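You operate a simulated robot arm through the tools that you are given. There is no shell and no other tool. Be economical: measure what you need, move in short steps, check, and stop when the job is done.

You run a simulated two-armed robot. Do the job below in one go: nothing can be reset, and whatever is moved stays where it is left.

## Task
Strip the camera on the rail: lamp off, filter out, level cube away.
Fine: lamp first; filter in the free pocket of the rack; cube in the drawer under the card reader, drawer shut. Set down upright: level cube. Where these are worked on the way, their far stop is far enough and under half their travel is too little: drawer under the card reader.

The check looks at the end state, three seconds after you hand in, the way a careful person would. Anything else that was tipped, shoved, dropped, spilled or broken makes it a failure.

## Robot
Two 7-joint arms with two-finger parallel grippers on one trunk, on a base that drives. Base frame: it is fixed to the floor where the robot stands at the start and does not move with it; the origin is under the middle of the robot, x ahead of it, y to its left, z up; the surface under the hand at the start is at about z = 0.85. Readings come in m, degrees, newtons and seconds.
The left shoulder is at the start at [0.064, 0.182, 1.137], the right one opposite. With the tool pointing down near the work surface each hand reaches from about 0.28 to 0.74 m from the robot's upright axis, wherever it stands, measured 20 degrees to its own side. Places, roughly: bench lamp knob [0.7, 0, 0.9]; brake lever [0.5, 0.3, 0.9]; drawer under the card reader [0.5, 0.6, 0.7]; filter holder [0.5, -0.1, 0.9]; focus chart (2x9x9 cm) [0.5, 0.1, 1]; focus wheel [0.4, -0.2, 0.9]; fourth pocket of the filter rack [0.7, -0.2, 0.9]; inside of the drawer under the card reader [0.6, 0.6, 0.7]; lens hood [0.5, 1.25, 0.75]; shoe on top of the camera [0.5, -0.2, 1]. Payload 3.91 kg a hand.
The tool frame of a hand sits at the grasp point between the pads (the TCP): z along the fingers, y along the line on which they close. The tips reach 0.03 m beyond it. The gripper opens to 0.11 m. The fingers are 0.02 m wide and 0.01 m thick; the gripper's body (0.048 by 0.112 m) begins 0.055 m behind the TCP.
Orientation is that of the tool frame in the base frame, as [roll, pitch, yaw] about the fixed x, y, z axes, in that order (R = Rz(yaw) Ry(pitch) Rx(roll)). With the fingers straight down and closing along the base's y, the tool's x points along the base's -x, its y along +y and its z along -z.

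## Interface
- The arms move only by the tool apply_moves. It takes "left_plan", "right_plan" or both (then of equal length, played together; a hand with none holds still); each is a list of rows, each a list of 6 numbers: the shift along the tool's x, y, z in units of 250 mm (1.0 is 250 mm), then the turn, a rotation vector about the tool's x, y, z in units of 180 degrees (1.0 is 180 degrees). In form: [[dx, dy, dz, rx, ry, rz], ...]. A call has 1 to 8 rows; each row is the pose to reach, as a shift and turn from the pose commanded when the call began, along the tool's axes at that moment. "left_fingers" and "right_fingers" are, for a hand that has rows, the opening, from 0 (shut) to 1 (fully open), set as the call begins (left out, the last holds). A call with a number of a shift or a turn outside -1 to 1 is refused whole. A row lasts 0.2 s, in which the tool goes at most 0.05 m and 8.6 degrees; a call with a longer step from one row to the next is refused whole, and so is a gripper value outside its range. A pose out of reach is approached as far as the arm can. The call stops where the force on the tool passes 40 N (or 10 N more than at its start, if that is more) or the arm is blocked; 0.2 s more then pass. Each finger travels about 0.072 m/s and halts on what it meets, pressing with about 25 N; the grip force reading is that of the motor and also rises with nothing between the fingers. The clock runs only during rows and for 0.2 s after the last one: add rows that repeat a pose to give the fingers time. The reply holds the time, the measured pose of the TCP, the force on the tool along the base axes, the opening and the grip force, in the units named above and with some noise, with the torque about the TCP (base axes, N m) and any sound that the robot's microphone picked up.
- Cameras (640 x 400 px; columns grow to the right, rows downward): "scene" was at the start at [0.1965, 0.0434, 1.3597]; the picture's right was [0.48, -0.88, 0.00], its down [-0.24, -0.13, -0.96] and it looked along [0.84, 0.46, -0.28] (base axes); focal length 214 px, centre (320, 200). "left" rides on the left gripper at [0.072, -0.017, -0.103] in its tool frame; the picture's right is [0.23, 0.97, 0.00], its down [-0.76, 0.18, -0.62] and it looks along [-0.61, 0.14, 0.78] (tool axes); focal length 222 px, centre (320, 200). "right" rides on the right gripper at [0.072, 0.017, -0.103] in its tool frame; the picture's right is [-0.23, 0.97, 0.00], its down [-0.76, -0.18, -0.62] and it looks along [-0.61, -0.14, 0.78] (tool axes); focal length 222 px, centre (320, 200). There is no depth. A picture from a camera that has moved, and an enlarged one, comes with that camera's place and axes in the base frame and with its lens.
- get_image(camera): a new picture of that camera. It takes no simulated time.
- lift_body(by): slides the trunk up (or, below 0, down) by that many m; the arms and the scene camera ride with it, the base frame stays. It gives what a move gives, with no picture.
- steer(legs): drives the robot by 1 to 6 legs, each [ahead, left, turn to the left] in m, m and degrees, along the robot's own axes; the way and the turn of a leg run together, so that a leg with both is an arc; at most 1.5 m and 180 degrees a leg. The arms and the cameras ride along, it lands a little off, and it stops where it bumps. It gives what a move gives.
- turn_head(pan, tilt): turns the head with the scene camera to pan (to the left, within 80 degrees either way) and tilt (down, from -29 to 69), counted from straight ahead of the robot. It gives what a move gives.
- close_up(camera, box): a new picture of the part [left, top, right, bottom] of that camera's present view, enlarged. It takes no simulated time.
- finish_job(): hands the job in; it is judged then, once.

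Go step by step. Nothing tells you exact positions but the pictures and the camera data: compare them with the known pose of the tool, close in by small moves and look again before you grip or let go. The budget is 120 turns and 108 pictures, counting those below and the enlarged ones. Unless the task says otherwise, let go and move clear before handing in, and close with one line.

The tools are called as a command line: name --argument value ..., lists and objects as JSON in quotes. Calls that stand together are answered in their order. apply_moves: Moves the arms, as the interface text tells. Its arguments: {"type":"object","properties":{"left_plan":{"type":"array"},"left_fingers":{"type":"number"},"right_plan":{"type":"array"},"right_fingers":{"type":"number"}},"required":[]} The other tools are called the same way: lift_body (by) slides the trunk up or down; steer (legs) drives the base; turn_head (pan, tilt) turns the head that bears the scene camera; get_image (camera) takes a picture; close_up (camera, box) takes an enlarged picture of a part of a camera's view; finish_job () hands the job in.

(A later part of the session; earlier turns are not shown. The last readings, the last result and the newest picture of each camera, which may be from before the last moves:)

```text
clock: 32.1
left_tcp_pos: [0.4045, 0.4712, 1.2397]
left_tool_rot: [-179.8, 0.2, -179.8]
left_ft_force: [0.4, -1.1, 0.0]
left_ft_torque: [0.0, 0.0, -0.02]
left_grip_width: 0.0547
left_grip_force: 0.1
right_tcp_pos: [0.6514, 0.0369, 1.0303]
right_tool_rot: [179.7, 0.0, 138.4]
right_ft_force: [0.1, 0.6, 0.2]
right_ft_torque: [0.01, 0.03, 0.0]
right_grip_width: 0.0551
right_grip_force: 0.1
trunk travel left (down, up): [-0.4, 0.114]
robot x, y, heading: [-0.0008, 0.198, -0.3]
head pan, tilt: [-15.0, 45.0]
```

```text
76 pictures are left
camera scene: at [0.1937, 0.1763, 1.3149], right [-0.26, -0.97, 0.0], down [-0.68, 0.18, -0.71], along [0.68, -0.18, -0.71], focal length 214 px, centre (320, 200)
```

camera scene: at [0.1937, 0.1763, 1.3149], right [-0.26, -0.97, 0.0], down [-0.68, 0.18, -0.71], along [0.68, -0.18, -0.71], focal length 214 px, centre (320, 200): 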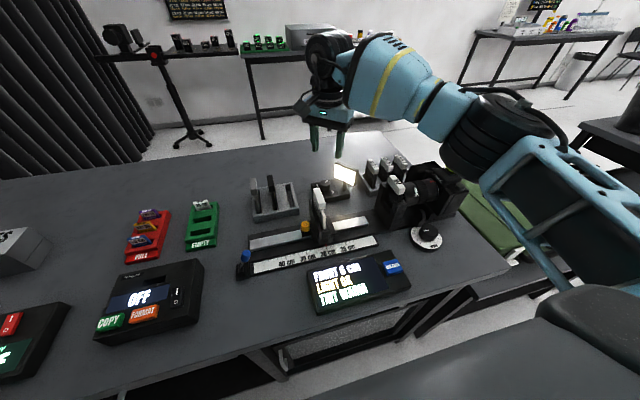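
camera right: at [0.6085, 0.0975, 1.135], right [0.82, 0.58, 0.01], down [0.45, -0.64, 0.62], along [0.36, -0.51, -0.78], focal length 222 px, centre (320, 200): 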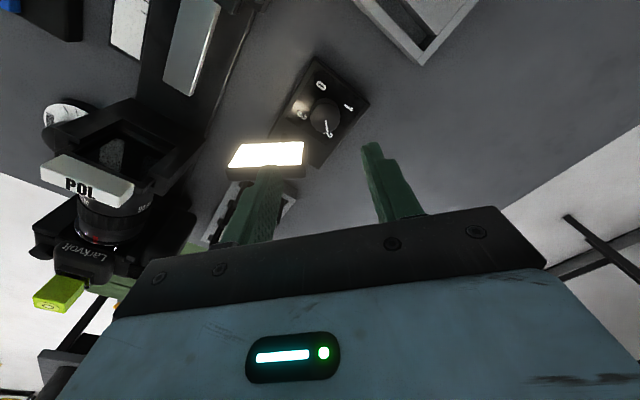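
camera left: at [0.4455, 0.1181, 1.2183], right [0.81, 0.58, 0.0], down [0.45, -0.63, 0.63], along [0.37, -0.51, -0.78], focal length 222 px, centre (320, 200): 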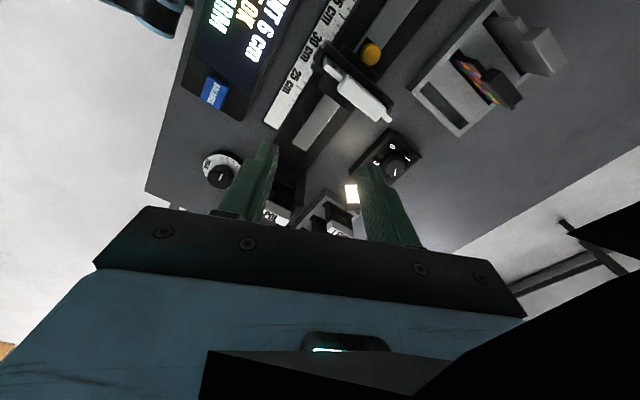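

The reach is fine this way. I turn further clockwise to see how far the wrist goes.

apply_moves --right_plan '[[0, 0, 0, 0, 0, 0.047], [0, 0, 0, 0, 0, 0.094], [0, 0, 0, 0, 0, 0.141], [0, 0, 0, 0, 0, 0.188], [0, 0, 0, 0, 0, 0.235], [0, 0, 0, 0, 0, 0.282], [0, 0, 0, 0, 0, 0.329], [0, 0, 0, 0, 0, 0.376]]'

close_up --camera "right" --box '[200, 20, 440, 170]'

```text
clock: 33.9
left_tcp_pos: [0.4041, 0.4728, 1.2403]
left_tool_rot: [-179.8, 0.1, -179.8]
left_ft_force: [-0.7, -0.6, 0.0]
left_ft_torque: [0.0, 0.0, -0.01]
left_grip_width: 0.0549
left_grip_force: 0.0
right_tcp_pos: [0.6513, 0.0359, 1.0298]
right_tool_rot: [179.8, -0.3, 70.7]
right_ft_force: [-0.2, -0.7, -0.6]
right_ft_torque: [0.03, 0.04, 0.01]
right_grip_width: 0.0551
right_grip_force: 0.0
trunk travel left (down, up): [-0.4, 0.114]
robot x, y, heading: [0.0038, 0.2002, -0.1]
head pan, tilt: [-15.0, 45.0]
```

```text
2.67 times, centred on (320, 95) of right
camera zoom: at [0.6911, 0.0991, 1.1354], right [0.84, -0.54, 0.0], down [-0.42, -0.66, 0.62], along [-0.33, -0.52, -0.78], focal length 592 px, centre (320, 480)
```

zoom: 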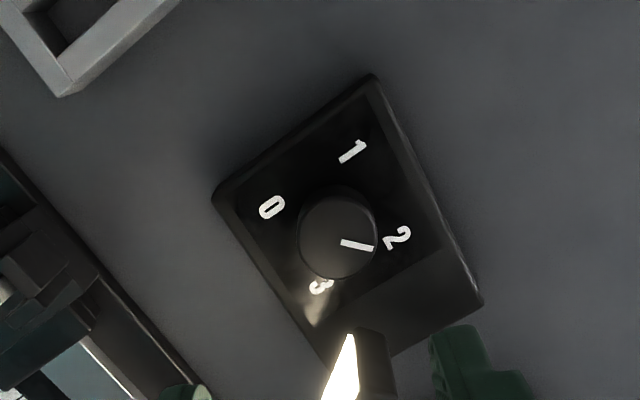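

The wrist turns freely here. From three views the knob is at [0.660, 0.038], top z ≈ 0.884; the panel's end is at [0.650, 0.011], z 0.92–0.965. I take the start pose: turned a further 26° and leaning 15° away from the panel.

apply_moves --right_plan '[[0.01, 0.01, 0.03, 0.0047, -0.0205, 0.0355], [0.02, 0.02, 0.06, 0.0094, -0.041, 0.071], [0.03, 0.03, 0.09, 0.014, -0.0614, 0.1065], [0.04, 0.041, 0.12, 0.0187, -0.0819, 0.142], [0.04, 0.041, 0.12, 0.0187, -0.0819, 0.142]]'

get_image --camera "right"

close_up --camera "scene" --box '[260, 100, 420, 220]'

```text
clock: 35.1
left_tcp_pos: [0.4047, 0.4722, 1.2403]
left_tool_rot: [-179.9, 0.1, -179.7]
left_ft_force: [0.3, -0.6, 0.0]
left_ft_torque: [0.03, 0.01, 0.01]
left_grip_width: 0.055
left_grip_force: 0.1
right_tcp_pos: [0.6583, 0.0388, 1.0029]
right_tool_rot: [179.9, 14.6, 45.1]
right_ft_force: [0.0, -0.4, 0.0]
right_ft_torque: [0.02, 0.01, 0.02]
right_grip_width: 0.0548
right_grip_force: 0.1
right hand out of reach, approached as far as the arm can: row 4, 5
trunk travel left (down, up): [-0.4, 0.114]
robot x, y, heading: [0.0014, 0.1988, -0.2]
head pan, tilt: [-15.0, 45.0]
```

```text
74 pictures are left
camera right: at [0.7382, 0.0955, 1.0852], right [0.53, -0.84, 0.06], down [-0.54, -0.28, 0.8], along [-0.65, -0.46, -0.6], focal length 222 px, centre (320, 200)
```

right: 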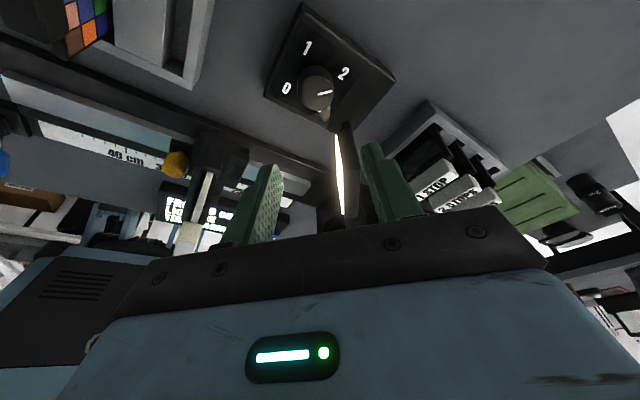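

```text
3.33 times, centred on (340, 160) of scene
camera zoom: at [0.1937, 0.1755, 1.3149], right [-0.26, -0.97, 0.0], down [-0.68, 0.18, -0.71], along [0.68, -0.18, -0.71], focal length 715 px, centre (253, 333)
```

zoom: 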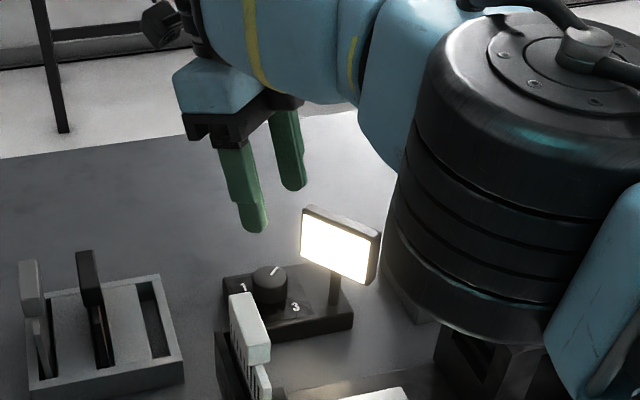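

The hand is in its start pose over the knob. I check the elbow's clearance before descending.

get_image --camera "scene"

get_image --camera "left"

```text
72 pictures are left
camera scene: at [0.1937, 0.1755, 1.3149], right [-0.26, -0.97, 0.0], down [-0.68, 0.18, -0.71], along [0.68, -0.18, -0.71], focal length 214 px, centre (320, 200)
```

scene: 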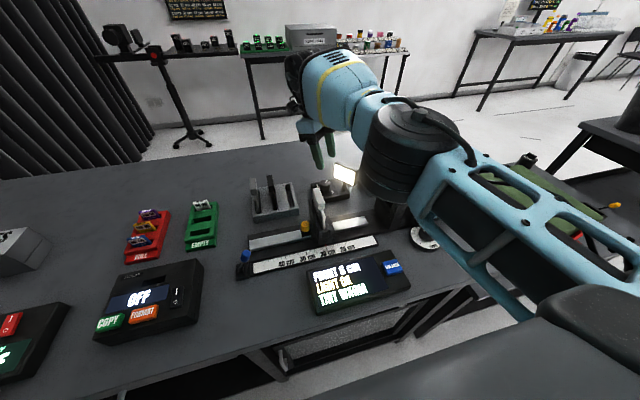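

```text
71 pictures are left
camera left: at [0.3301, 0.456, 1.3438], right [-0.23, 0.97, 0.0], down [0.76, 0.18, 0.62], along [0.61, 0.14, -0.78], focal length 222 px, centre (320, 200)
```

left: 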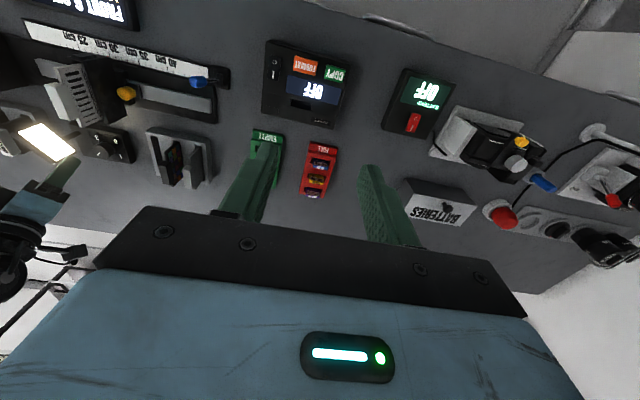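

The elbow has swung fairly low over the camera gear. I'll use a less extreme start angle and raise the trunk for clearance.

apply_moves --right_plan '[[0.01, 0, 0, -0.0103, 0, -0.0394], [0.02, 0, 0, -0.0205, 0, -0.0789], [0.023, 0, 0, -0.0308, 0, -0.1183], [0.023, 0, 0, -0.0308, 0, -0.1183]]'

lift_body --by 0.08

get_image --camera "scene"

```text
clock: 36.1
left_tcp_pos: [0.4054, 0.4708, 1.2401]
left_tool_rot: [-179.8, 0.0, -179.8]
left_ft_force: [-0.8, 1.1, 0.1]
left_ft_torque: [0.0, 0.01, 0.0]
left_grip_width: 0.055
left_grip_force: 0.0
right_tcp_pos: [0.6619, 0.0448, 0.9895]
right_tool_rot: [-177.9, 15.9, 68.4]
right_ft_force: [0.7, 0.4, 0.4]
right_ft_torque: [0.04, -0.01, -0.02]
right_grip_width: 0.055
right_grip_force: 0.1
right hand out of reach, approached as far as the arm can: row 3, 4
trunk travel left (down, up): [-0.4, 0.114]
robot x, y, heading: [0.0018, 0.1978, -0.1]
head pan, tilt: [-15.0, 45.0]
```

```text
clock: 37.2
left_tcp_pos: [0.4055, 0.4736, 1.3195]
left_tool_rot: [-179.8, -0.1, -179.8]
left_ft_force: [0.2, 0.3, -0.4]
left_ft_torque: [0.0, 0.04, -0.01]
left_grip_width: 0.055
left_grip_force: 0.1
right_tcp_pos: [0.6513, 0.0435, 1.1778]
right_tool_rot: [172.1, 11.5, 65.4]
right_ft_force: [0.6, 0.1, 0.4]
right_ft_torque: [-0.03, -0.02, 0.04]
right_grip_width: 0.0551
right_grip_force: 0.0
trunk travel left (down, up): [-0.48, 0.034]
robot x, y, heading: [0.002, 0.1992, 0.0]
head pan, tilt: [-15.0, 45.0]
```

```text
70 pictures are left
camera scene: at [0.1362, 0.1768, 1.412], right [-0.26, -0.97, 0.0], down [-0.68, 0.18, -0.71], along [0.68, -0.18, -0.71], focal length 214 px, centre (320, 200)
```

scene: 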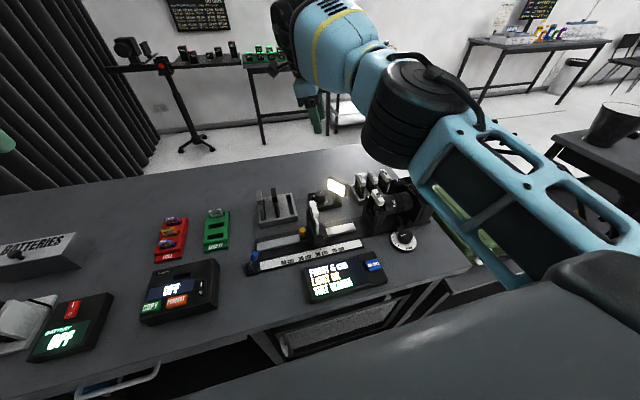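

The lean pushes the arm to its limits. By geometry a small 6° lean is enough with strokes of 60°, so I straighten up to that and come down again to just above the lamp.

apply_moves --right_plan '[[0.03, -0.01, 0.12, 0.011, 0.0075, -0.0065], [0.06, -0.02, 0.25, 0.022, 0.015, -0.013], [0.09, -0.03, 0.38, 0.033, 0.0225, -0.02], [0.12, -0.045, 0.52, 0.044, 0.03, -0.026], [0.16, -0.055, 0.69, 0.044, 0.03, -0.026], [0.16, -0.055, 0.69, 0.044, 0.03, -0.026]]'

get_image --camera "scene"

close_up --camera "right" --box '[200, 0, 440, 150]'

```text
clock: 38.6
left_tcp_pos: [0.4033, 0.4733, 1.3189]
left_tool_rot: [-179.8, 0.2, -179.7]
left_ft_force: [0.3, -0.7, -0.4]
left_ft_torque: [0.0, 0.03, -0.01]
left_grip_width: 0.055
left_grip_force: 0.1
right_tcp_pos: [0.6528, 0.0433, 1.0093]
right_tool_rot: [-179.4, 6.2, 70.4]
right_ft_force: [0.2, 0.3, 0.0]
right_ft_torque: [0.0, 0.04, -0.01]
right_grip_width: 0.055
right_grip_force: 0.2
right hand out of reach, approached as far as the arm can: row 3, 4, 5, 6
trunk travel left (down, up): [-0.48, 0.034]
robot x, y, heading: [-0.0038, 0.1994, -0.1]
head pan, tilt: [-15.0, 45.0]
```

```text
69 pictures are left
camera scene: at [0.1347, 0.1765, 1.4125], right [-0.26, -0.97, 0.0], down [-0.68, 0.18, -0.71], along [0.68, -0.18, -0.71], focal length 214 px, centre (320, 200)
```

scene: 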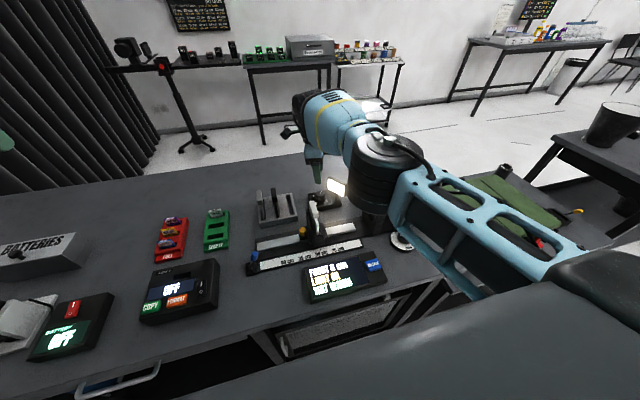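

```text
2.67 times, centred on (320, 75) of right
camera zoom: at [0.6974, 0.1165, 1.1048], right [0.84, -0.54, 0.01], down [-0.39, -0.59, 0.7], along [-0.37, -0.6, -0.71], focal length 592 px, centre (320, 533)
```

zoom: 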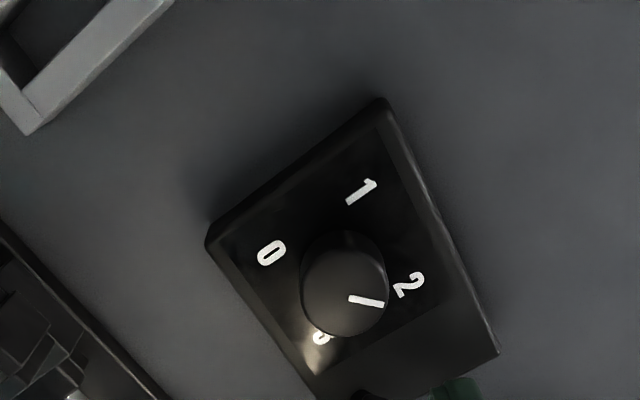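

The arm is nearly stretched. I'll creep 4 cm forward with the base.

steer --legs '[[0.04, 0, 0]]'

```text
clock: 39.5
left_tcp_pos: [0.4413, 0.474, 1.3209]
left_tool_rot: [-179.8, 0.3, -179.8]
left_ft_force: [0.3, -0.1, 0.2]
left_ft_torque: [-0.02, 0.01, -0.02]
left_grip_width: 0.0549
left_grip_force: 0.1
right_tcp_pos: [0.6912, 0.0451, 1.01]
right_tool_rot: [-179.5, 6.2, 70.5]
right_ft_force: [0.4, -0.2, 0.4]
right_ft_torque: [-0.02, 0.02, 0.02]
right_grip_width: 0.0551
right_grip_force: 0.2
trunk travel left (down, up): [-0.48, 0.034]
robot x, y, heading: [0.0407, 0.1987, -0.2]
head pan, tilt: [-15.0, 45.0]
```

No bump. Now I descend partway over the knob and look.

apply_moves --right_plan '[[-0.01, -0.06, 0.02, 0, 0, 0], [-0.02, -0.108, 0.06, 0, 0, 0], [-0.02, -0.108, 0.13, 0, 0, 0], [-0.02, -0.108, 0.203, 0, 0, 0], [-0.02, -0.108, 0.203, 0, 0, 0]]'

get_image --camera "scene"

close_up --camera "right" --box '[160, 0, 480, 200]'

```text
clock: 40.7
left_tcp_pos: [0.4439, 0.4727, 1.3191]
left_tool_rot: [-179.8, 0.1, -179.7]
left_ft_force: [0.9, -0.4, -0.2]
left_ft_torque: [0.0, -0.04, 0.02]
left_grip_width: 0.0551
left_grip_force: 0.0
right_tcp_pos: [0.6855, 0.0471, 0.9569]
right_tool_rot: [-179.3, 6.2, 70.5]
right_ft_force: [0.4, 0.1, 0.7]
right_ft_torque: [-0.01, 0.04, 0.0]
right_grip_width: 0.0551
right_grip_force: 0.1
right hand out of reach, approached as far as the arm can: row 1, 2, 3, 4, 5
trunk travel left (down, up): [-0.48, 0.034]
robot x, y, heading: [0.0373, 0.2012, -0.0]
head pan, tilt: [-15.0, 45.0]
```

```text
67 pictures are left
camera scene: at [0.1744, 0.1766, 1.4124], right [-0.26, -0.97, 0.0], down [-0.68, 0.18, -0.71], along [0.68, -0.18, -0.71], focal length 214 px, centre (320, 200)
```

scene: 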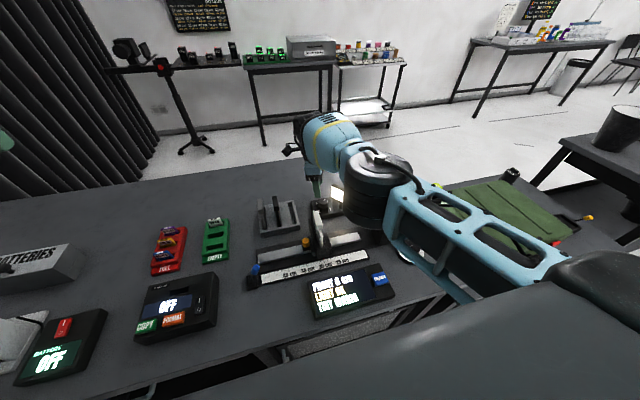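

```text
2.00 times, centred on (320, 100) of right
camera zoom: at [0.7311, 0.1203, 1.0528], right [0.84, -0.54, 0.01], down [-0.39, -0.59, 0.7], along [-0.37, -0.6, -0.71], focal length 444 px, centre (320, 400)
```

zoom: 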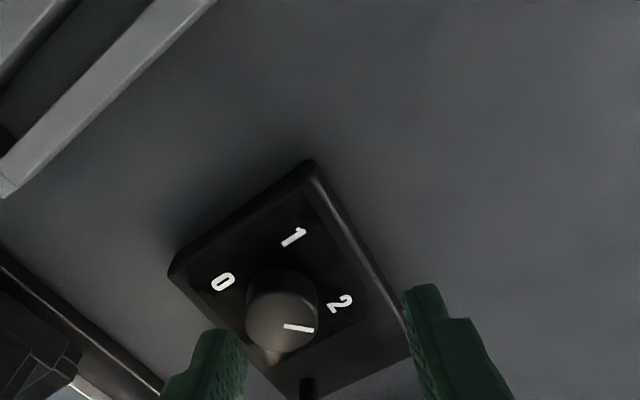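

Here the limit is a wrist angle rather than stretch; the raised trunk makes it worse. I raise the hand, set the trunk back to its first height and retry.

apply_moves --right_plan '[[0, 0, -0.1, 0, 0, 0], [0, 0, -0.2, 0, 0, 0], [0, 0, -0.3, 0, 0, 0], [0, 0, -0.42, 0, 0, 0]]'

lift_body --by -0.08

```text
clock: 41.7
left_tcp_pos: [0.4419, 0.473, 1.3201]
left_tool_rot: [-179.8, 0.2, -179.7]
left_ft_force: [0.1, -0.4, 0.0]
left_ft_torque: [0.04, -0.04, 0.0]
left_grip_width: 0.0551
left_grip_force: 0.2
right_tcp_pos: [0.6879, 0.057, 1.062]
right_tool_rot: [-179.3, 6.2, 70.4]
right_ft_force: [0.5, 0.3, 0.6]
right_ft_torque: [0.01, 0.0, 0.02]
right_grip_width: 0.0553
right_grip_force: 0.1
trunk travel left (down, up): [-0.48, 0.034]
robot x, y, heading: [0.0376, 0.1989, -0.4]
head pan, tilt: [-15.0, 45.0]
```

```text
clock: 42.6
left_tcp_pos: [0.4455, 0.4743, 1.2471]
left_tool_rot: [-179.8, -0.8, -179.7]
left_ft_force: [-0.7, -1.2, -0.2]
left_ft_torque: [0.01, -0.01, 0.02]
left_grip_width: 0.055
left_grip_force: 0.1
right_tcp_pos: [0.6852, 0.0566, 0.8977]
right_tool_rot: [-171.0, 9.2, 71.5]
right_ft_force: [-1.1, -0.2, 11.0]
right_ft_torque: [0.16, 0.35, -0.02]
right_grip_width: 0.0562
right_grip_force: 0.7
trunk travel left (down, up): [-0.414, 0.1]
robot x, y, heading: [0.0371, 0.1995, -0.1]
head pan, tilt: [-15.0, 45.0]
stopped: the force on the tool passed its limit at 62 N (the readings are from after the stop); the commanded pose is now the measured one
```

Lowering the trunk dropped the right hand further than expected and it touched something. I look before anything else.

get_image --camera "right"

get_image --camera "scene"

```text
65 pictures are left
camera right: at [0.744, 0.1305, 0.9856], right [0.83, -0.54, -0.12], down [-0.28, -0.59, 0.76], along [-0.48, -0.6, -0.64], focal length 222 px, centre (320, 200)
```

right: 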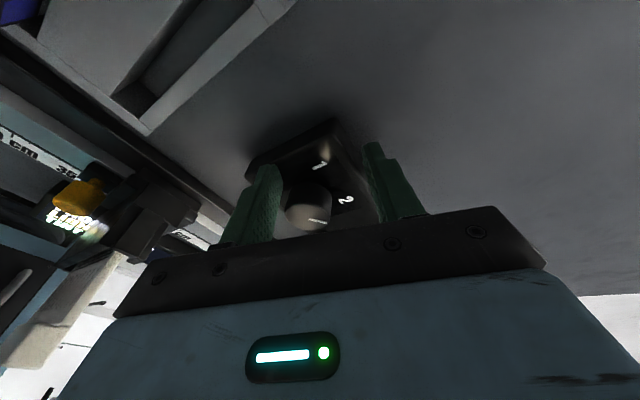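

```text
64 pictures are left
camera scene: at [0.2252, 0.1769, 1.3307], right [-0.26, -0.97, 0.0], down [-0.68, 0.18, -0.71], along [0.68, -0.18, -0.71], focal length 214 px, centre (320, 200)
```

scene: 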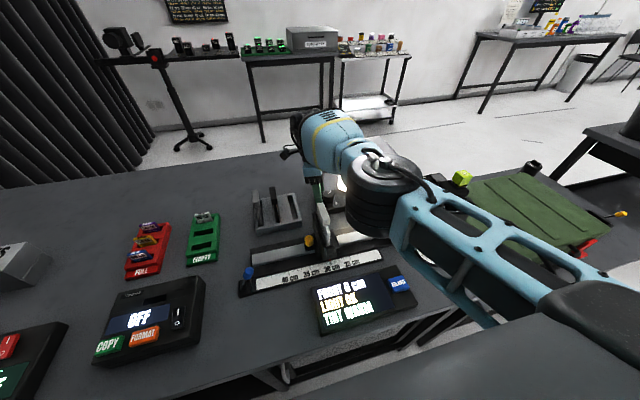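

By luck the fingers straddle the knob and only a fingertip touched the lamp's plate; everything stands. I lift 1 cm, straighten the roll and centre on the knob.

apply_moves --right_plan '[[0, 0, -0.05, 0, 0, 0], [-0.02, -0.025, -0.05, -0.017, 0, 0], [-0.05, -0.05, -0.05, -0.034, 0, 0], [-0.069, -0.073, -0.05, -0.05, 0, 0], [-0.069, -0.073, -0.05, -0.05, 0, 0]]'

close_up --camera "right" --box '[160, 60, 480, 260]'

```text
clock: 43.8
left_tcp_pos: [0.4464, 0.4716, 1.2477]
left_tool_rot: [-179.9, -0.7, -179.7]
left_ft_force: [0.2, 0.4, -0.1]
left_ft_torque: [0.03, 0.0, -0.04]
left_grip_width: 0.0549
left_grip_force: 0.0
right_tcp_pos: [0.7124, 0.0599, 0.9186]
right_tool_rot: [-179.7, 9.1, 71.7]
right_ft_force: [-0.1, -0.3, -0.1]
right_ft_torque: [-0.01, 0.01, 0.01]
right_grip_width: 0.0548
right_grip_force: 0.0
right hand out of reach, approached as far as the arm can: row 2, 3, 4, 5
trunk travel left (down, up): [-0.414, 0.1]
robot x, y, heading: [0.0411, 0.2005, -0.6]
head pan, tilt: [-15.0, 45.0]
```

```text
2.00 times, centred on (320, 160) of right
camera zoom: at [0.7572, 0.1391, 1.0088], right [0.85, -0.52, 0.03], down [-0.37, -0.56, 0.74], along [-0.37, -0.64, -0.67], focal length 444 px, centre (320, 280)
```

zoom: 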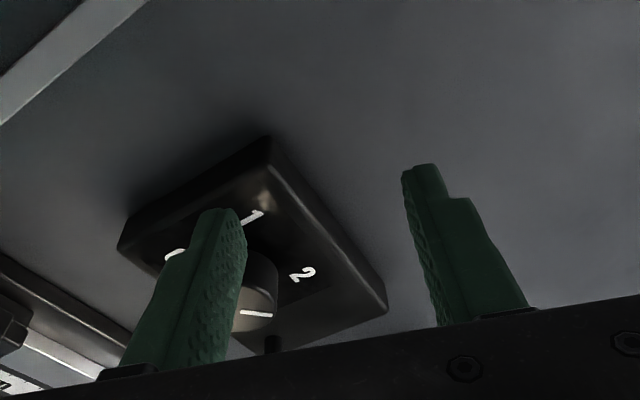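

The elbow has worked itself into a bad branch. I raise the hand, turn it back to the comfortable orientation and straighten it up to reset the elbow.

apply_moves --right_plan '[[0, 0, -0.12, -0.0036, 0.0055, -0.0457], [0, 0, -0.26, -0.0072, 0.0111, -0.0914], [-0.02, -0.03, -0.4, -0.0108, 0.0166, -0.1371], [-0.05, -0.07, -0.52, -0.0144, 0.0222, -0.1828], [-0.08, -0.1, -0.6, -0.018, 0.0277, -0.2285], [-0.11, -0.14, -0.62, -0.0216, 0.0332, -0.2742], [-0.13, -0.17, -0.64, -0.0252, 0.0388, -0.3199], [-0.15, -0.2, -0.64, -0.0288, 0.0443, -0.3656]]'

get_image --camera "scene"

```text
clock: 45.6
left_tcp_pos: [0.4466, 0.4732, 1.2487]
left_tool_rot: [-179.8, -0.7, -179.7]
left_ft_force: [-0.1, 0.0, -0.1]
left_ft_torque: [-0.04, 0.0, -0.02]
left_grip_width: 0.0548
left_grip_force: 0.0
right_tcp_pos: [0.6597, 0.0662, 1.0825]
right_tool_rot: [-179.8, 0.0, 137.7]
right_ft_force: [-0.5, -0.1, 0.5]
right_ft_torque: [-0.02, 0.0, 0.01]
right_grip_width: 0.0549
right_grip_force: 0.0
right hand out of reach, approached as far as the arm can: row 1, 2, 3, 4
trunk travel left (down, up): [-0.414, 0.1]
robot x, y, heading: [0.0408, 0.2008, -0.1]
head pan, tilt: [-15.0, 45.0]
```

```text
62 pictures are left
camera scene: at [0.2256, 0.1773, 1.3313], right [-0.26, -0.97, 0.0], down [-0.68, 0.18, -0.71], along [0.68, -0.18, -0.71], focal length 214 px, centre (320, 200)
```

scene: 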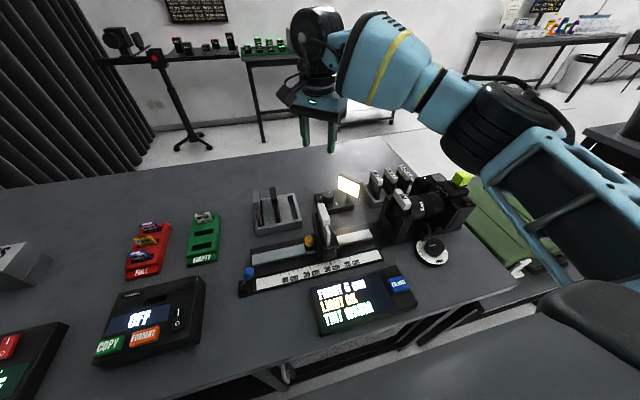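

The elbow is up again and nothing on the bench has changed. I come down over the knob in this configuration and turn moderately clockwise.

apply_moves --right_plan '[[-0.038, -0.036, 0.1, 0, 0, 0], [-0.076, -0.072, 0.2, 0, 0, 0], [-0.076, -0.072, 0.3, 0, 0, 0.04], [-0.076, -0.072, 0.32, 0, 0, 0.08], [-0.076, -0.072, 0.32, 0, 0, 0.12], [-0.076, -0.072, 0.32, 0, 0, 0.16], [-0.076, -0.072, 0.32, 0, 0, 0.2], [-0.076, -0.072, 0.32, 0, 0, 0.24]]'

get_image --camera "scene"

```text
clock: 47.4
left_tcp_pos: [0.4468, 0.473, 1.2479]
left_tool_rot: [-179.9, -0.7, -179.7]
left_ft_force: [-0.4, -0.8, 0.2]
left_ft_torque: [0.03, 0.0, 0.02]
left_grip_width: 0.055
left_grip_force: 0.1
right_tcp_pos: [0.6621, 0.0385, 1.0018]
right_tool_rot: [-179.8, 0.1, 94.2]
right_ft_force: [-0.4, -0.5, 0.4]
right_ft_torque: [-0.01, 0.01, 0.0]
right_grip_width: 0.0547
right_grip_force: 0.0
trunk travel left (down, up): [-0.414, 0.1]
robot x, y, heading: [0.038, 0.1992, -0.1]
head pan, tilt: [-15.0, 45.0]
```

```text
61 pictures are left
camera scene: at [0.2264, 0.1764, 1.3312], right [-0.26, -0.97, 0.0], down [-0.68, 0.18, -0.71], along [0.68, -0.18, -0.71], focal length 214 px, centre (320, 200)
```

scene: 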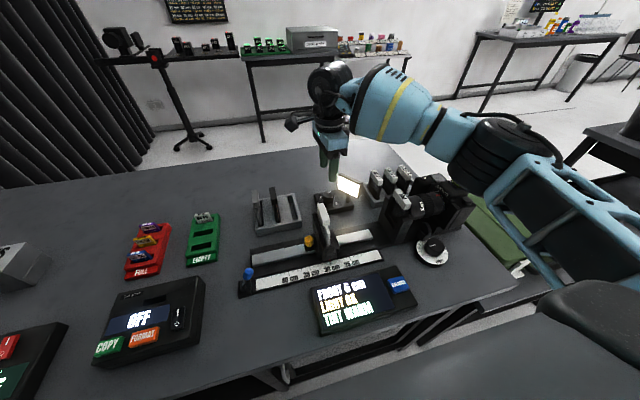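

In this pose all is reachable and the elbow is clear. I descend to just above the knob with a 5° lean and check.

apply_moves --right_plan '[[0.024, -0.006, 0.08, 0, -0.014, 0], [0.024, -0.006, 0.16, 0, -0.028, 0], [0.024, -0.006, 0.22, 0, -0.028, 0], [0.024, -0.006, 0.268, 0, -0.028, 0], [0.024, -0.006, 0.268, 0, -0.028, 0]]'

get_image --camera "right"

close_up --camera "scene" --box '[270, 110, 430, 230]'

```text
clock: 48.6
left_tcp_pos: [0.4468, 0.4732, 1.2497]
left_tool_rot: [-179.9, -0.7, -179.8]
left_ft_force: [-0.2, -0.2, 0.1]
left_ft_torque: [-0.01, 0.02, -0.02]
left_grip_width: 0.0548
left_grip_force: 0.0
right_tcp_pos: [0.6587, 0.0436, 0.934]
right_tool_rot: [-179.8, 5.2, 94.2]
right_ft_force: [0.7, -0.8, 0.2]
right_ft_torque: [0.01, 0.02, 0.02]
right_grip_width: 0.0549
right_grip_force: 0.0
trunk travel left (down, up): [-0.414, 0.1]
robot x, y, heading: [0.0423, 0.1952, -0.1]
head pan, tilt: [-15.0, 45.0]
```

```text
60 pictures are left
camera right: at [0.67, 0.1277, 1.0322], right [0.99, -0.15, 0.02], down [-0.12, -0.71, 0.69], along [-0.09, -0.68, -0.72], focal length 222 px, centre (320, 200)
```

right: 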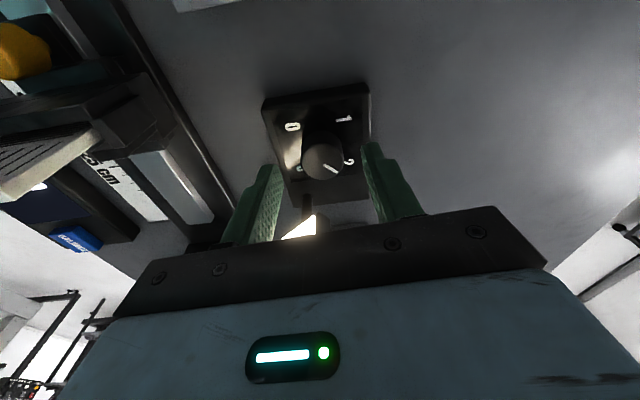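

```text
3.33 times, centred on (350, 170) of scene
camera zoom: at [0.2263, 0.1764, 1.3313], right [-0.26, -0.97, 0.0], down [-0.68, 0.18, -0.71], along [0.68, -0.18, -0.71], focal length 715 px, centre (220, 300)
```

zoom: 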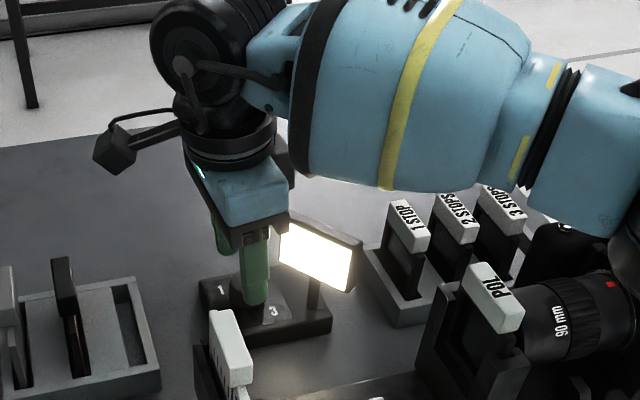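

The fingers straddle the knob well, clear of the panel. I turn back about 19° for a longer stroke and lower the tips around the knob.

apply_moves --right_plan '[[0.004, 0.004, 0, 0.0032, 0, 0.035], [0.008, 0.008, 0, 0.0064, 0, 0.07], [0.012, 0.012, 0, 0.0095, 0, 0.105], [0.012, 0.012, 0.06, 0.0095, 0, 0.105], [0.012, 0.012, 0.12, 0.0095, 0, 0.105], [0.012, 0.012, 0.12, 0.0095, 0, 0.105]]'

close_up --camera "right" --box '[200, 60, 440, 210]'

```text
clock: 50.0
left_tcp_pos: [0.4445, 0.4738, 1.2504]
left_tool_rot: [-179.9, -0.7, -179.7]
left_ft_force: [-1.3, -0.6, 0.0]
left_ft_torque: [0.0, -0.03, 0.02]
left_grip_width: 0.055
left_grip_force: 0.1
right_tcp_pos: [0.6623, 0.0447, 0.9076]
right_tool_rot: [179.8, 5.2, 75.2]
right_ft_force: [3.7, -1.5, 22.5]
right_ft_torque: [-0.63, 0.52, 0.16]
right_grip_width: 0.0547
right_grip_force: 0.1
trunk travel left (down, up): [-0.414, 0.1]
robot x, y, heading: [0.0407, 0.1977, 0.1]
head pan, tilt: [-15.0, 45.0]
```

```text
2.67 times, centred on (320, 135) of right
camera zoom: at [0.6986, 0.1203, 1.0051], right [0.88, -0.47, 0.02], down [-0.35, -0.63, 0.69], along [-0.31, -0.62, -0.73], focal length 592 px, centre (320, 373)
```

zoom: 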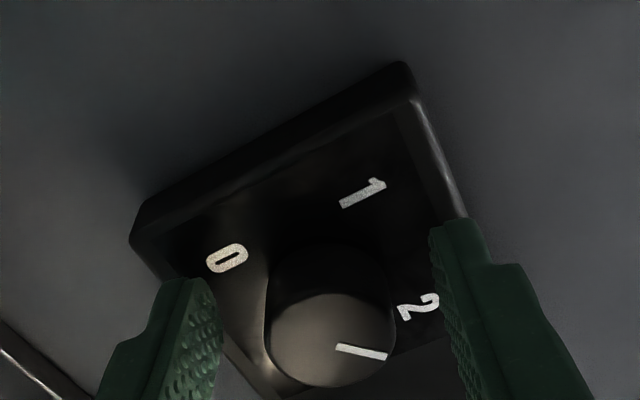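

The gripper body rests on the lamp panel's top edge (22 N up). I back up at once, increase the lean and offset the grip away from the panel.

apply_moves --right_plan '[[0, 0, -0.1, 0, 0, 0], [0.01, 0, -0.12, 0, -0.02, 0], [0.02, 0, -0.12, 0, -0.04, 0], [0.022, 0, -0.06, 0, -0.04, 0], [0.022, 0, -0.06, 0, -0.04, 0]]'

close_up --camera "scene" --box '[270, 110, 430, 230]'

get_image --camera "right"

```text
clock: 51.2
left_tcp_pos: [0.447, 0.4735, 1.2485]
left_tool_rot: [-179.9, -0.7, -179.7]
left_ft_force: [0.5, 0.1, -0.3]
left_ft_torque: [0.0, -0.01, -0.02]
left_grip_width: 0.055
left_grip_force: 0.1
right_tcp_pos: [0.6641, 0.0522, 0.9184]
right_tool_rot: [-179.7, 12.4, 75.4]
right_ft_force: [-0.3, 0.2, -1.7]
right_ft_torque: [-0.01, -0.01, 0.0]
right_grip_width: 0.055
right_grip_force: 0.1
trunk travel left (down, up): [-0.414, 0.1]
robot x, y, heading: [0.0421, 0.1969, -0.0]
head pan, tilt: [-15.0, 45.0]
```

```text
3.33 times, centred on (350, 170) of scene
camera zoom: at [0.2263, 0.1766, 1.3312], right [-0.26, -0.97, 0.0], down [-0.68, 0.18, -0.71], along [0.68, -0.18, -0.71], focal length 715 px, centre (220, 300)
```

zoom: 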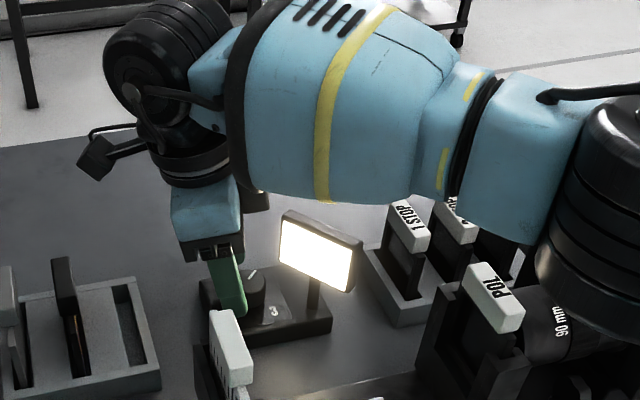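

```text
56 pictures are left
camera right: at [0.704, 0.1382, 1.0046], right [0.89, -0.46, 0.05], down [-0.32, -0.55, 0.77], along [-0.33, -0.7, -0.63], focal length 222 px, centre (320, 200)
```

right: 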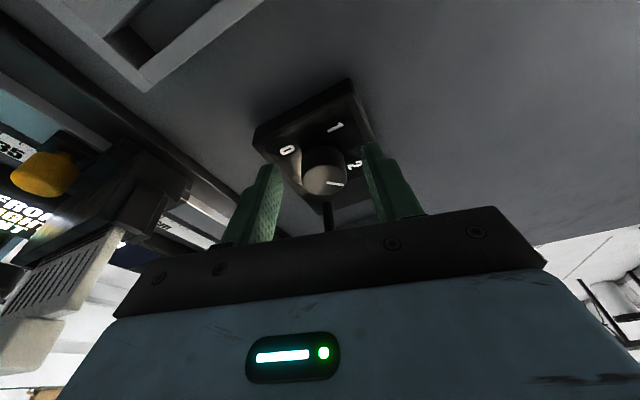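

Panel unchanged. I go down the last 1.5 cm along the tool axis, then close on the knob.

apply_moves --right_plan '[[0, 0, 0.03, 0, 0, 0], [0, 0, 0.061, 0, 0, 0], [0, 0, 0.061, 0, 0, 0]]'

apply_moves --right_plan '[[0, 0, 0, 0, 0, 0], [0, 0, 0, 0, 0, 0]]' --right_fingers 0.0

close_up --camera "right" --box '[200, 80, 440, 230]'

```text
clock: 52.0
left_tcp_pos: [0.4463, 0.4732, 1.249]
left_tool_rot: [-179.9, -0.7, -179.8]
left_ft_force: [-0.5, -0.8, -0.1]
left_ft_torque: [-0.01, 0.0, -0.01]
left_grip_width: 0.0551
left_grip_force: 0.0
right_tcp_pos: [0.6628, 0.0486, 0.9036]
right_tool_rot: [-179.8, 12.3, 75.5]
right_ft_force: [-0.4, 0.2, 1.8]
right_ft_torque: [0.02, -0.07, -0.03]
right_grip_width: 0.0549
right_grip_force: 0.0
trunk travel left (down, up): [-0.414, 0.1]
robot x, y, heading: [0.0395, 0.1989, -0.1]
head pan, tilt: [-15.0, 45.0]
```

```text
clock: 52.6
left_tcp_pos: [0.4477, 0.4733, 1.2491]
left_tool_rot: [-179.9, -0.6, -179.8]
left_ft_force: [-0.5, 0.4, -0.2]
left_ft_torque: [0.01, 0.0, -0.01]
left_grip_width: 0.055
left_grip_force: 0.0
right_tcp_pos: [0.6625, 0.0475, 0.9036]
right_tool_rot: [-179.9, 12.4, 75.4]
right_ft_force: [3.4, -0.1, 1.4]
right_ft_torque: [0.02, -0.32, 0.02]
right_grip_width: 0.0313
right_grip_force: 44.7
trunk travel left (down, up): [-0.414, 0.1]
robot x, y, heading: [0.0394, 0.2001, 0.2]
head pan, tilt: [-15.0, 45.0]
```

```text
2.67 times, centred on (320, 155) of right
camera zoom: at [0.7033, 0.134, 0.9898], right [0.89, -0.46, 0.05], down [-0.32, -0.55, 0.77], along [-0.33, -0.7, -0.63], focal length 592 px, centre (320, 320)
```

zoom: 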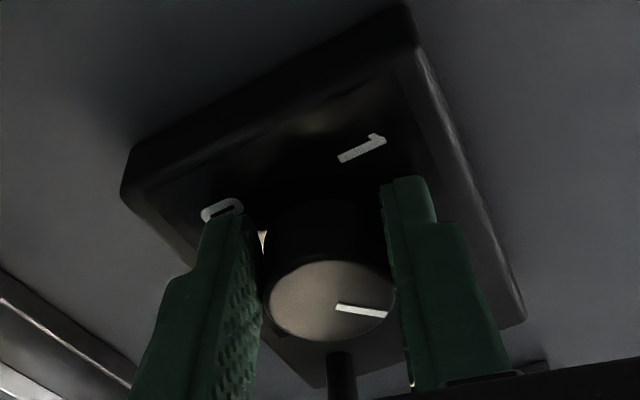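

The knob is gripped (31 mm). Now a 60° anticlockwise stroke about the knob's axis.

apply_moves --right_plan '[[-0.0004, -0.0065, 0, -0.009, 0, -0.0407], [-0.0017, -0.0129, 0.0004, -0.0179, 0, -0.0814], [-0.0037, -0.0191, 0.0008, -0.0269, 0, -0.1221], [-0.0065, -0.025, 0.0014, -0.0358, 0, -0.1628], [-0.0101, -0.0304, 0.0022, -0.0448, 0, -0.2035], [-0.0143, -0.0354, 0.0031, -0.0538, 0, -0.2442], [-0.0191, -0.0397, 0.0042, -0.0627, 0, -0.2849], [-0.0244, -0.0433, 0.0054, -0.0717, 0, -0.3257]]'

close_up --camera "right" --box '[160, 60, 480, 260]'

close_up --camera "scene" --box '[270, 110, 430, 230]'

```text
clock: 54.4
left_tcp_pos: [0.4488, 0.4718, 1.2483]
left_tool_rot: [-179.9, -0.6, -179.7]
left_ft_force: [0.4, 0.3, -0.3]
left_ft_torque: [0.01, 0.01, -0.02]
left_grip_width: 0.055
left_grip_force: 0.1
right_tcp_pos: [0.6502, 0.0449, 0.9034]
right_tool_rot: [-179.9, 12.2, 135.6]
right_ft_force: [7.3, -3.0, -0.3]
right_ft_torque: [-0.42, -0.71, 0.01]
right_grip_width: 0.031
right_grip_force: 44.7
trunk travel left (down, up): [-0.414, 0.1]
robot x, y, heading: [0.0373, 0.1951, -0.3]
head pan, tilt: [-15.0, 45.0]
```

```text
2.00 times, centred on (320, 160) of right
camera zoom: at [0.5972, 0.1223, 0.9901], right [0.84, 0.54, 0.05], down [0.31, -0.56, 0.77], along [0.44, -0.63, -0.64], focal length 444 px, centre (320, 280)
```

zoom: 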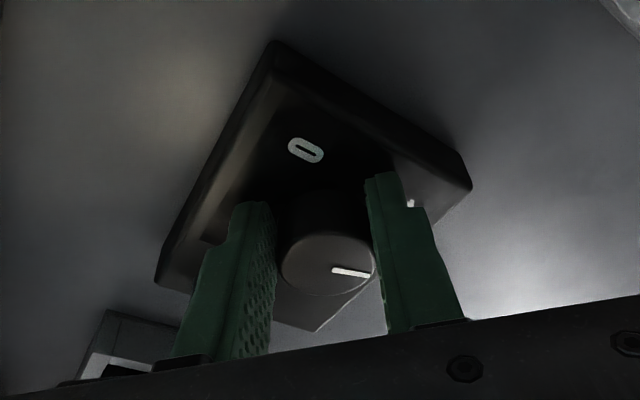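

```text
3.33 times, centred on (350, 170) of scene
camera zoom: at [0.2272, 0.176, 1.3311], right [-0.26, -0.97, 0.0], down [-0.68, 0.18, -0.71], along [0.68, -0.18, -0.71], focal length 715 px, centre (220, 300)
```

zoom: 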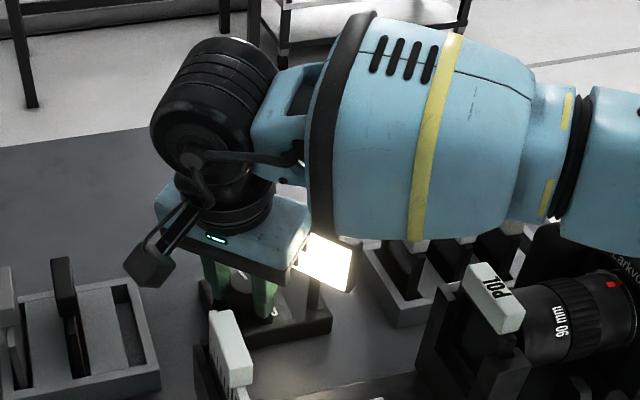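

The knob turned with the fingers, the pointer has moved about 60° toward 1. I open, lift, and turn the hand back for the next stroke.

apply_moves --right_plan '[[0, 0, 0, 0, 0, 0], [0, 0, -0.05, 0, 0, 0], [0, 0, -0.1, 0, 0, 0], [-0.0005, 0.0074, -0.1, 0.0102, 0, 0.0461], [-0.0021, 0.0146, -0.1, 0.0203, 0, 0.0923], [-0.0048, 0.0215, -0.1, 0.0305, 0, 0.1384], [-0.0084, 0.028, -0.1, 0.0406, 0, 0.1845], [-0.0128, 0.0338, -0.1, 0.0508, 0, 0.2307]]' --right_fingers 0.48

close_up --camera "right" --box '[160, 60, 480, 260]'

```text
clock: 56.2
left_tcp_pos: [0.4468, 0.474, 1.2486]
left_tool_rot: [-179.9, -0.8, -179.7]
left_ft_force: [0.5, 0.1, 0.2]
left_ft_torque: [0.03, -0.03, -0.01]
left_grip_width: 0.0548
left_grip_force: 0.0
right_tcp_pos: [0.6556, 0.0513, 0.9289]
right_tool_rot: [-179.8, 12.4, 92.8]
right_ft_force: [-0.1, -0.1, 0.7]
right_ft_torque: [0.02, -0.02, -0.03]
right_grip_width: 0.0528
right_grip_force: 0.1
trunk travel left (down, up): [-0.414, 0.1]
robot x, y, heading: [0.0394, 0.2017, -0.1]
head pan, tilt: [-15.0, 45.0]
```

```text
2.00 times, centred on (320, 160) of right
camera zoom: at [0.6679, 0.146, 1.0157], right [0.98, -0.18, 0.05], down [-0.15, -0.62, 0.77], along [-0.11, -0.77, -0.63], focal length 444 px, centre (320, 280)
```

zoom: 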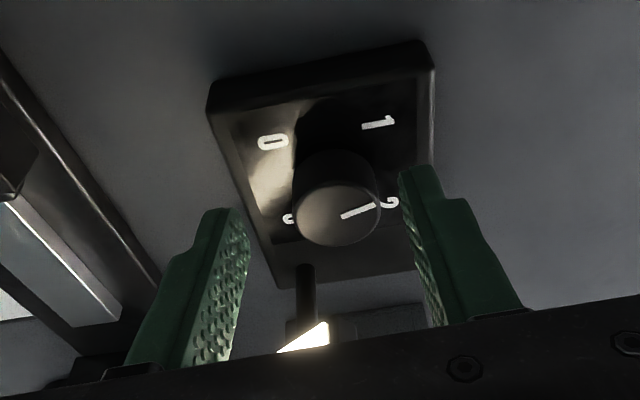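

The pointer now stands about 60° further on. I finish turning back, descend and grip again.

apply_moves --right_plan '[[0, 0.013, 0, 0.0102, 0, 0.0461], [0.002, 0.025, 0, 0.0208, 0, 0.0945], [0.002, 0.025, 0.05, 0.0208, 0, 0.0945], [0.002, 0.025, 0.1, 0.0208, 0, 0.0945], [0.002, 0.025, 0.1, 0.0208, 0, 0.0945]]'

apply_moves --right_plan '[[0, 0, 0, 0, 0, 0], [0, 0, 0, 0, 0, 0]]' --right_fingers 0.0

```text
refused: row 2 steps farther than a row can; nothing moved
```

```text
clock: 56.8
left_tcp_pos: [0.4467, 0.4723, 1.2483]
left_tool_rot: [-179.9, -0.7, -179.7]
left_ft_force: [0.1, -0.5, -0.4]
left_ft_torque: [0.02, 0.0, 0.02]
left_grip_width: 0.0549
left_grip_force: 0.1
right_tcp_pos: [0.6552, 0.051, 0.9299]
right_tool_rot: [-179.8, 12.4, 92.8]
right_ft_force: [-1.3, -0.4, 0.0]
right_ft_torque: [0.0, -0.01, -0.02]
right_grip_width: 0.0
right_grip_force: 25.2
trunk travel left (down, up): [-0.414, 0.1]
robot x, y, heading: [0.0378, 0.1963, -0.1]
head pan, tilt: [-15.0, 45.0]
```

One row's step was too large, so only the fingers shut in the air. I reopen and redo it with smaller steps.

apply_moves --right_plan '[[0, 0.01, 0, 0.007, 0, 0.0315], [0.001, 0.018, 0, 0.014, 0, 0.063], [0.002, 0.025, 0, 0.0208, 0, 0.0945], [0.002, 0.025, 0.05, 0.0208, 0, 0.0945], [0.002, 0.025, 0.1, 0.0208, 0, 0.0945], [0.002, 0.025, 0.1, 0.0208, 0, 0.0945]]' --right_fingers 0.48

close_up --camera "right" --box '[160, 60, 480, 260]'

```text
clock: 58.2
left_tcp_pos: [0.4476, 0.4718, 1.2489]
left_tool_rot: [-179.9, -0.7, -179.7]
left_ft_force: [-1.1, 0.1, 0.0]
left_ft_torque: [-0.04, 0.01, -0.01]
left_grip_width: 0.0548
left_grip_force: 0.1
right_tcp_pos: [0.662, 0.0492, 0.9047]
right_tool_rot: [-179.7, 12.4, 75.4]
right_ft_force: [0.2, -0.6, -0.1]
right_ft_torque: [-0.02, 0.0, 0.02]
right_grip_width: 0.0529
right_grip_force: 0.1
trunk travel left (down, up): [-0.414, 0.1]
robot x, y, heading: [0.039, 0.1995, -0.0]
head pan, tilt: [-15.0, 45.0]
```

```text
2.00 times, centred on (320, 160) of right
camera zoom: at [0.7023, 0.1348, 0.9908], right [0.89, -0.46, 0.05], down [-0.32, -0.55, 0.77], along [-0.33, -0.7, -0.63], focal length 444 px, centre (320, 280)
```

zoom: 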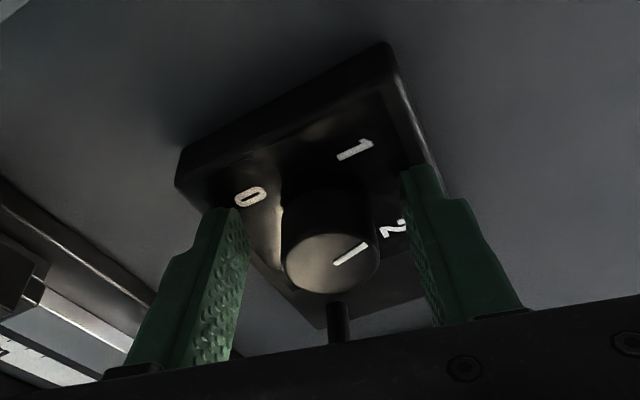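

Well placed. I grip and do a second stroke of 64°.

apply_moves --right_plan '[[0, 0, 0, 0, 0, 0], [0, 0, 0, 0, 0, 0]]' --right_fingers 0.0

apply_moves --right_plan '[[-0.0005, -0.007, 0, -0.0096, 0, -0.0434], [-0.0019, -0.0138, 0.0004, -0.0191, 0, -0.0868], [-0.0042, -0.0203, 0.0009, -0.0287, 0, -0.1302], [-0.0074, -0.0265, 0.0016, -0.0382, 0, -0.1736], [-0.0114, -0.0321, 0.0025, -0.0478, 0, -0.217], [-0.0162, -0.0372, 0.0036, -0.0574, 0, -0.2604], [-0.0216, -0.0415, 0.0047, -0.0669, 0, -0.3038], [-0.0275, -0.0449, 0.006, -0.0765, 0, -0.3472]]'

close_up --camera "right" --box '[160, 60, 480, 260]'

```text
clock: 58.8
left_tcp_pos: [0.4463, 0.473, 1.2475]
left_tool_rot: [-179.9, -0.7, -179.8]
left_ft_force: [-1.2, 0.2, 0.3]
left_ft_torque: [0.0, -0.04, 0.0]
left_grip_width: 0.0549
left_grip_force: 0.0
right_tcp_pos: [0.6621, 0.0478, 0.9056]
right_tool_rot: [-180.0, 12.4, 75.4]
right_ft_force: [6.8, -1.8, -0.3]
right_ft_torque: [-0.02, -0.2, 0.07]
right_grip_width: 0.0313
right_grip_force: 45.0
trunk travel left (down, up): [-0.414, 0.1]
robot x, y, heading: [0.0422, 0.1984, -0.1]
head pan, tilt: [-15.0, 45.0]
```

```text
clock: 60.6
left_tcp_pos: [0.449, 0.475, 1.2486]
left_tool_rot: [-179.9, -0.8, -179.6]
left_ft_force: [0.0, 0.0, -0.2]
left_ft_torque: [0.02, 0.01, 0.04]
left_grip_width: 0.0548
left_grip_force: 0.1
right_tcp_pos: [0.6514, 0.0451, 0.9045]
right_tool_rot: [-179.8, 12.2, 139.6]
right_ft_force: [10.6, 2.8, 1.6]
right_ft_torque: [-0.26, -0.74, 0.15]
right_grip_width: 0.0314
right_grip_force: 45.4
trunk travel left (down, up): [-0.414, 0.1]
robot x, y, heading: [0.0425, 0.1974, 0.1]
head pan, tilt: [-15.0, 45.0]
```

```text
2.00 times, centred on (320, 160) of right
camera zoom: at [0.5908, 0.1178, 0.9912], right [0.8, 0.6, 0.05], down [0.35, -0.53, 0.77], along [0.49, -0.6, -0.64], focal length 444 px, centre (320, 280)
```

zoom: 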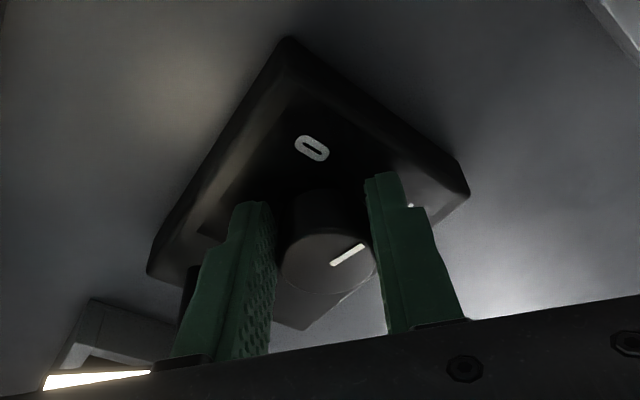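

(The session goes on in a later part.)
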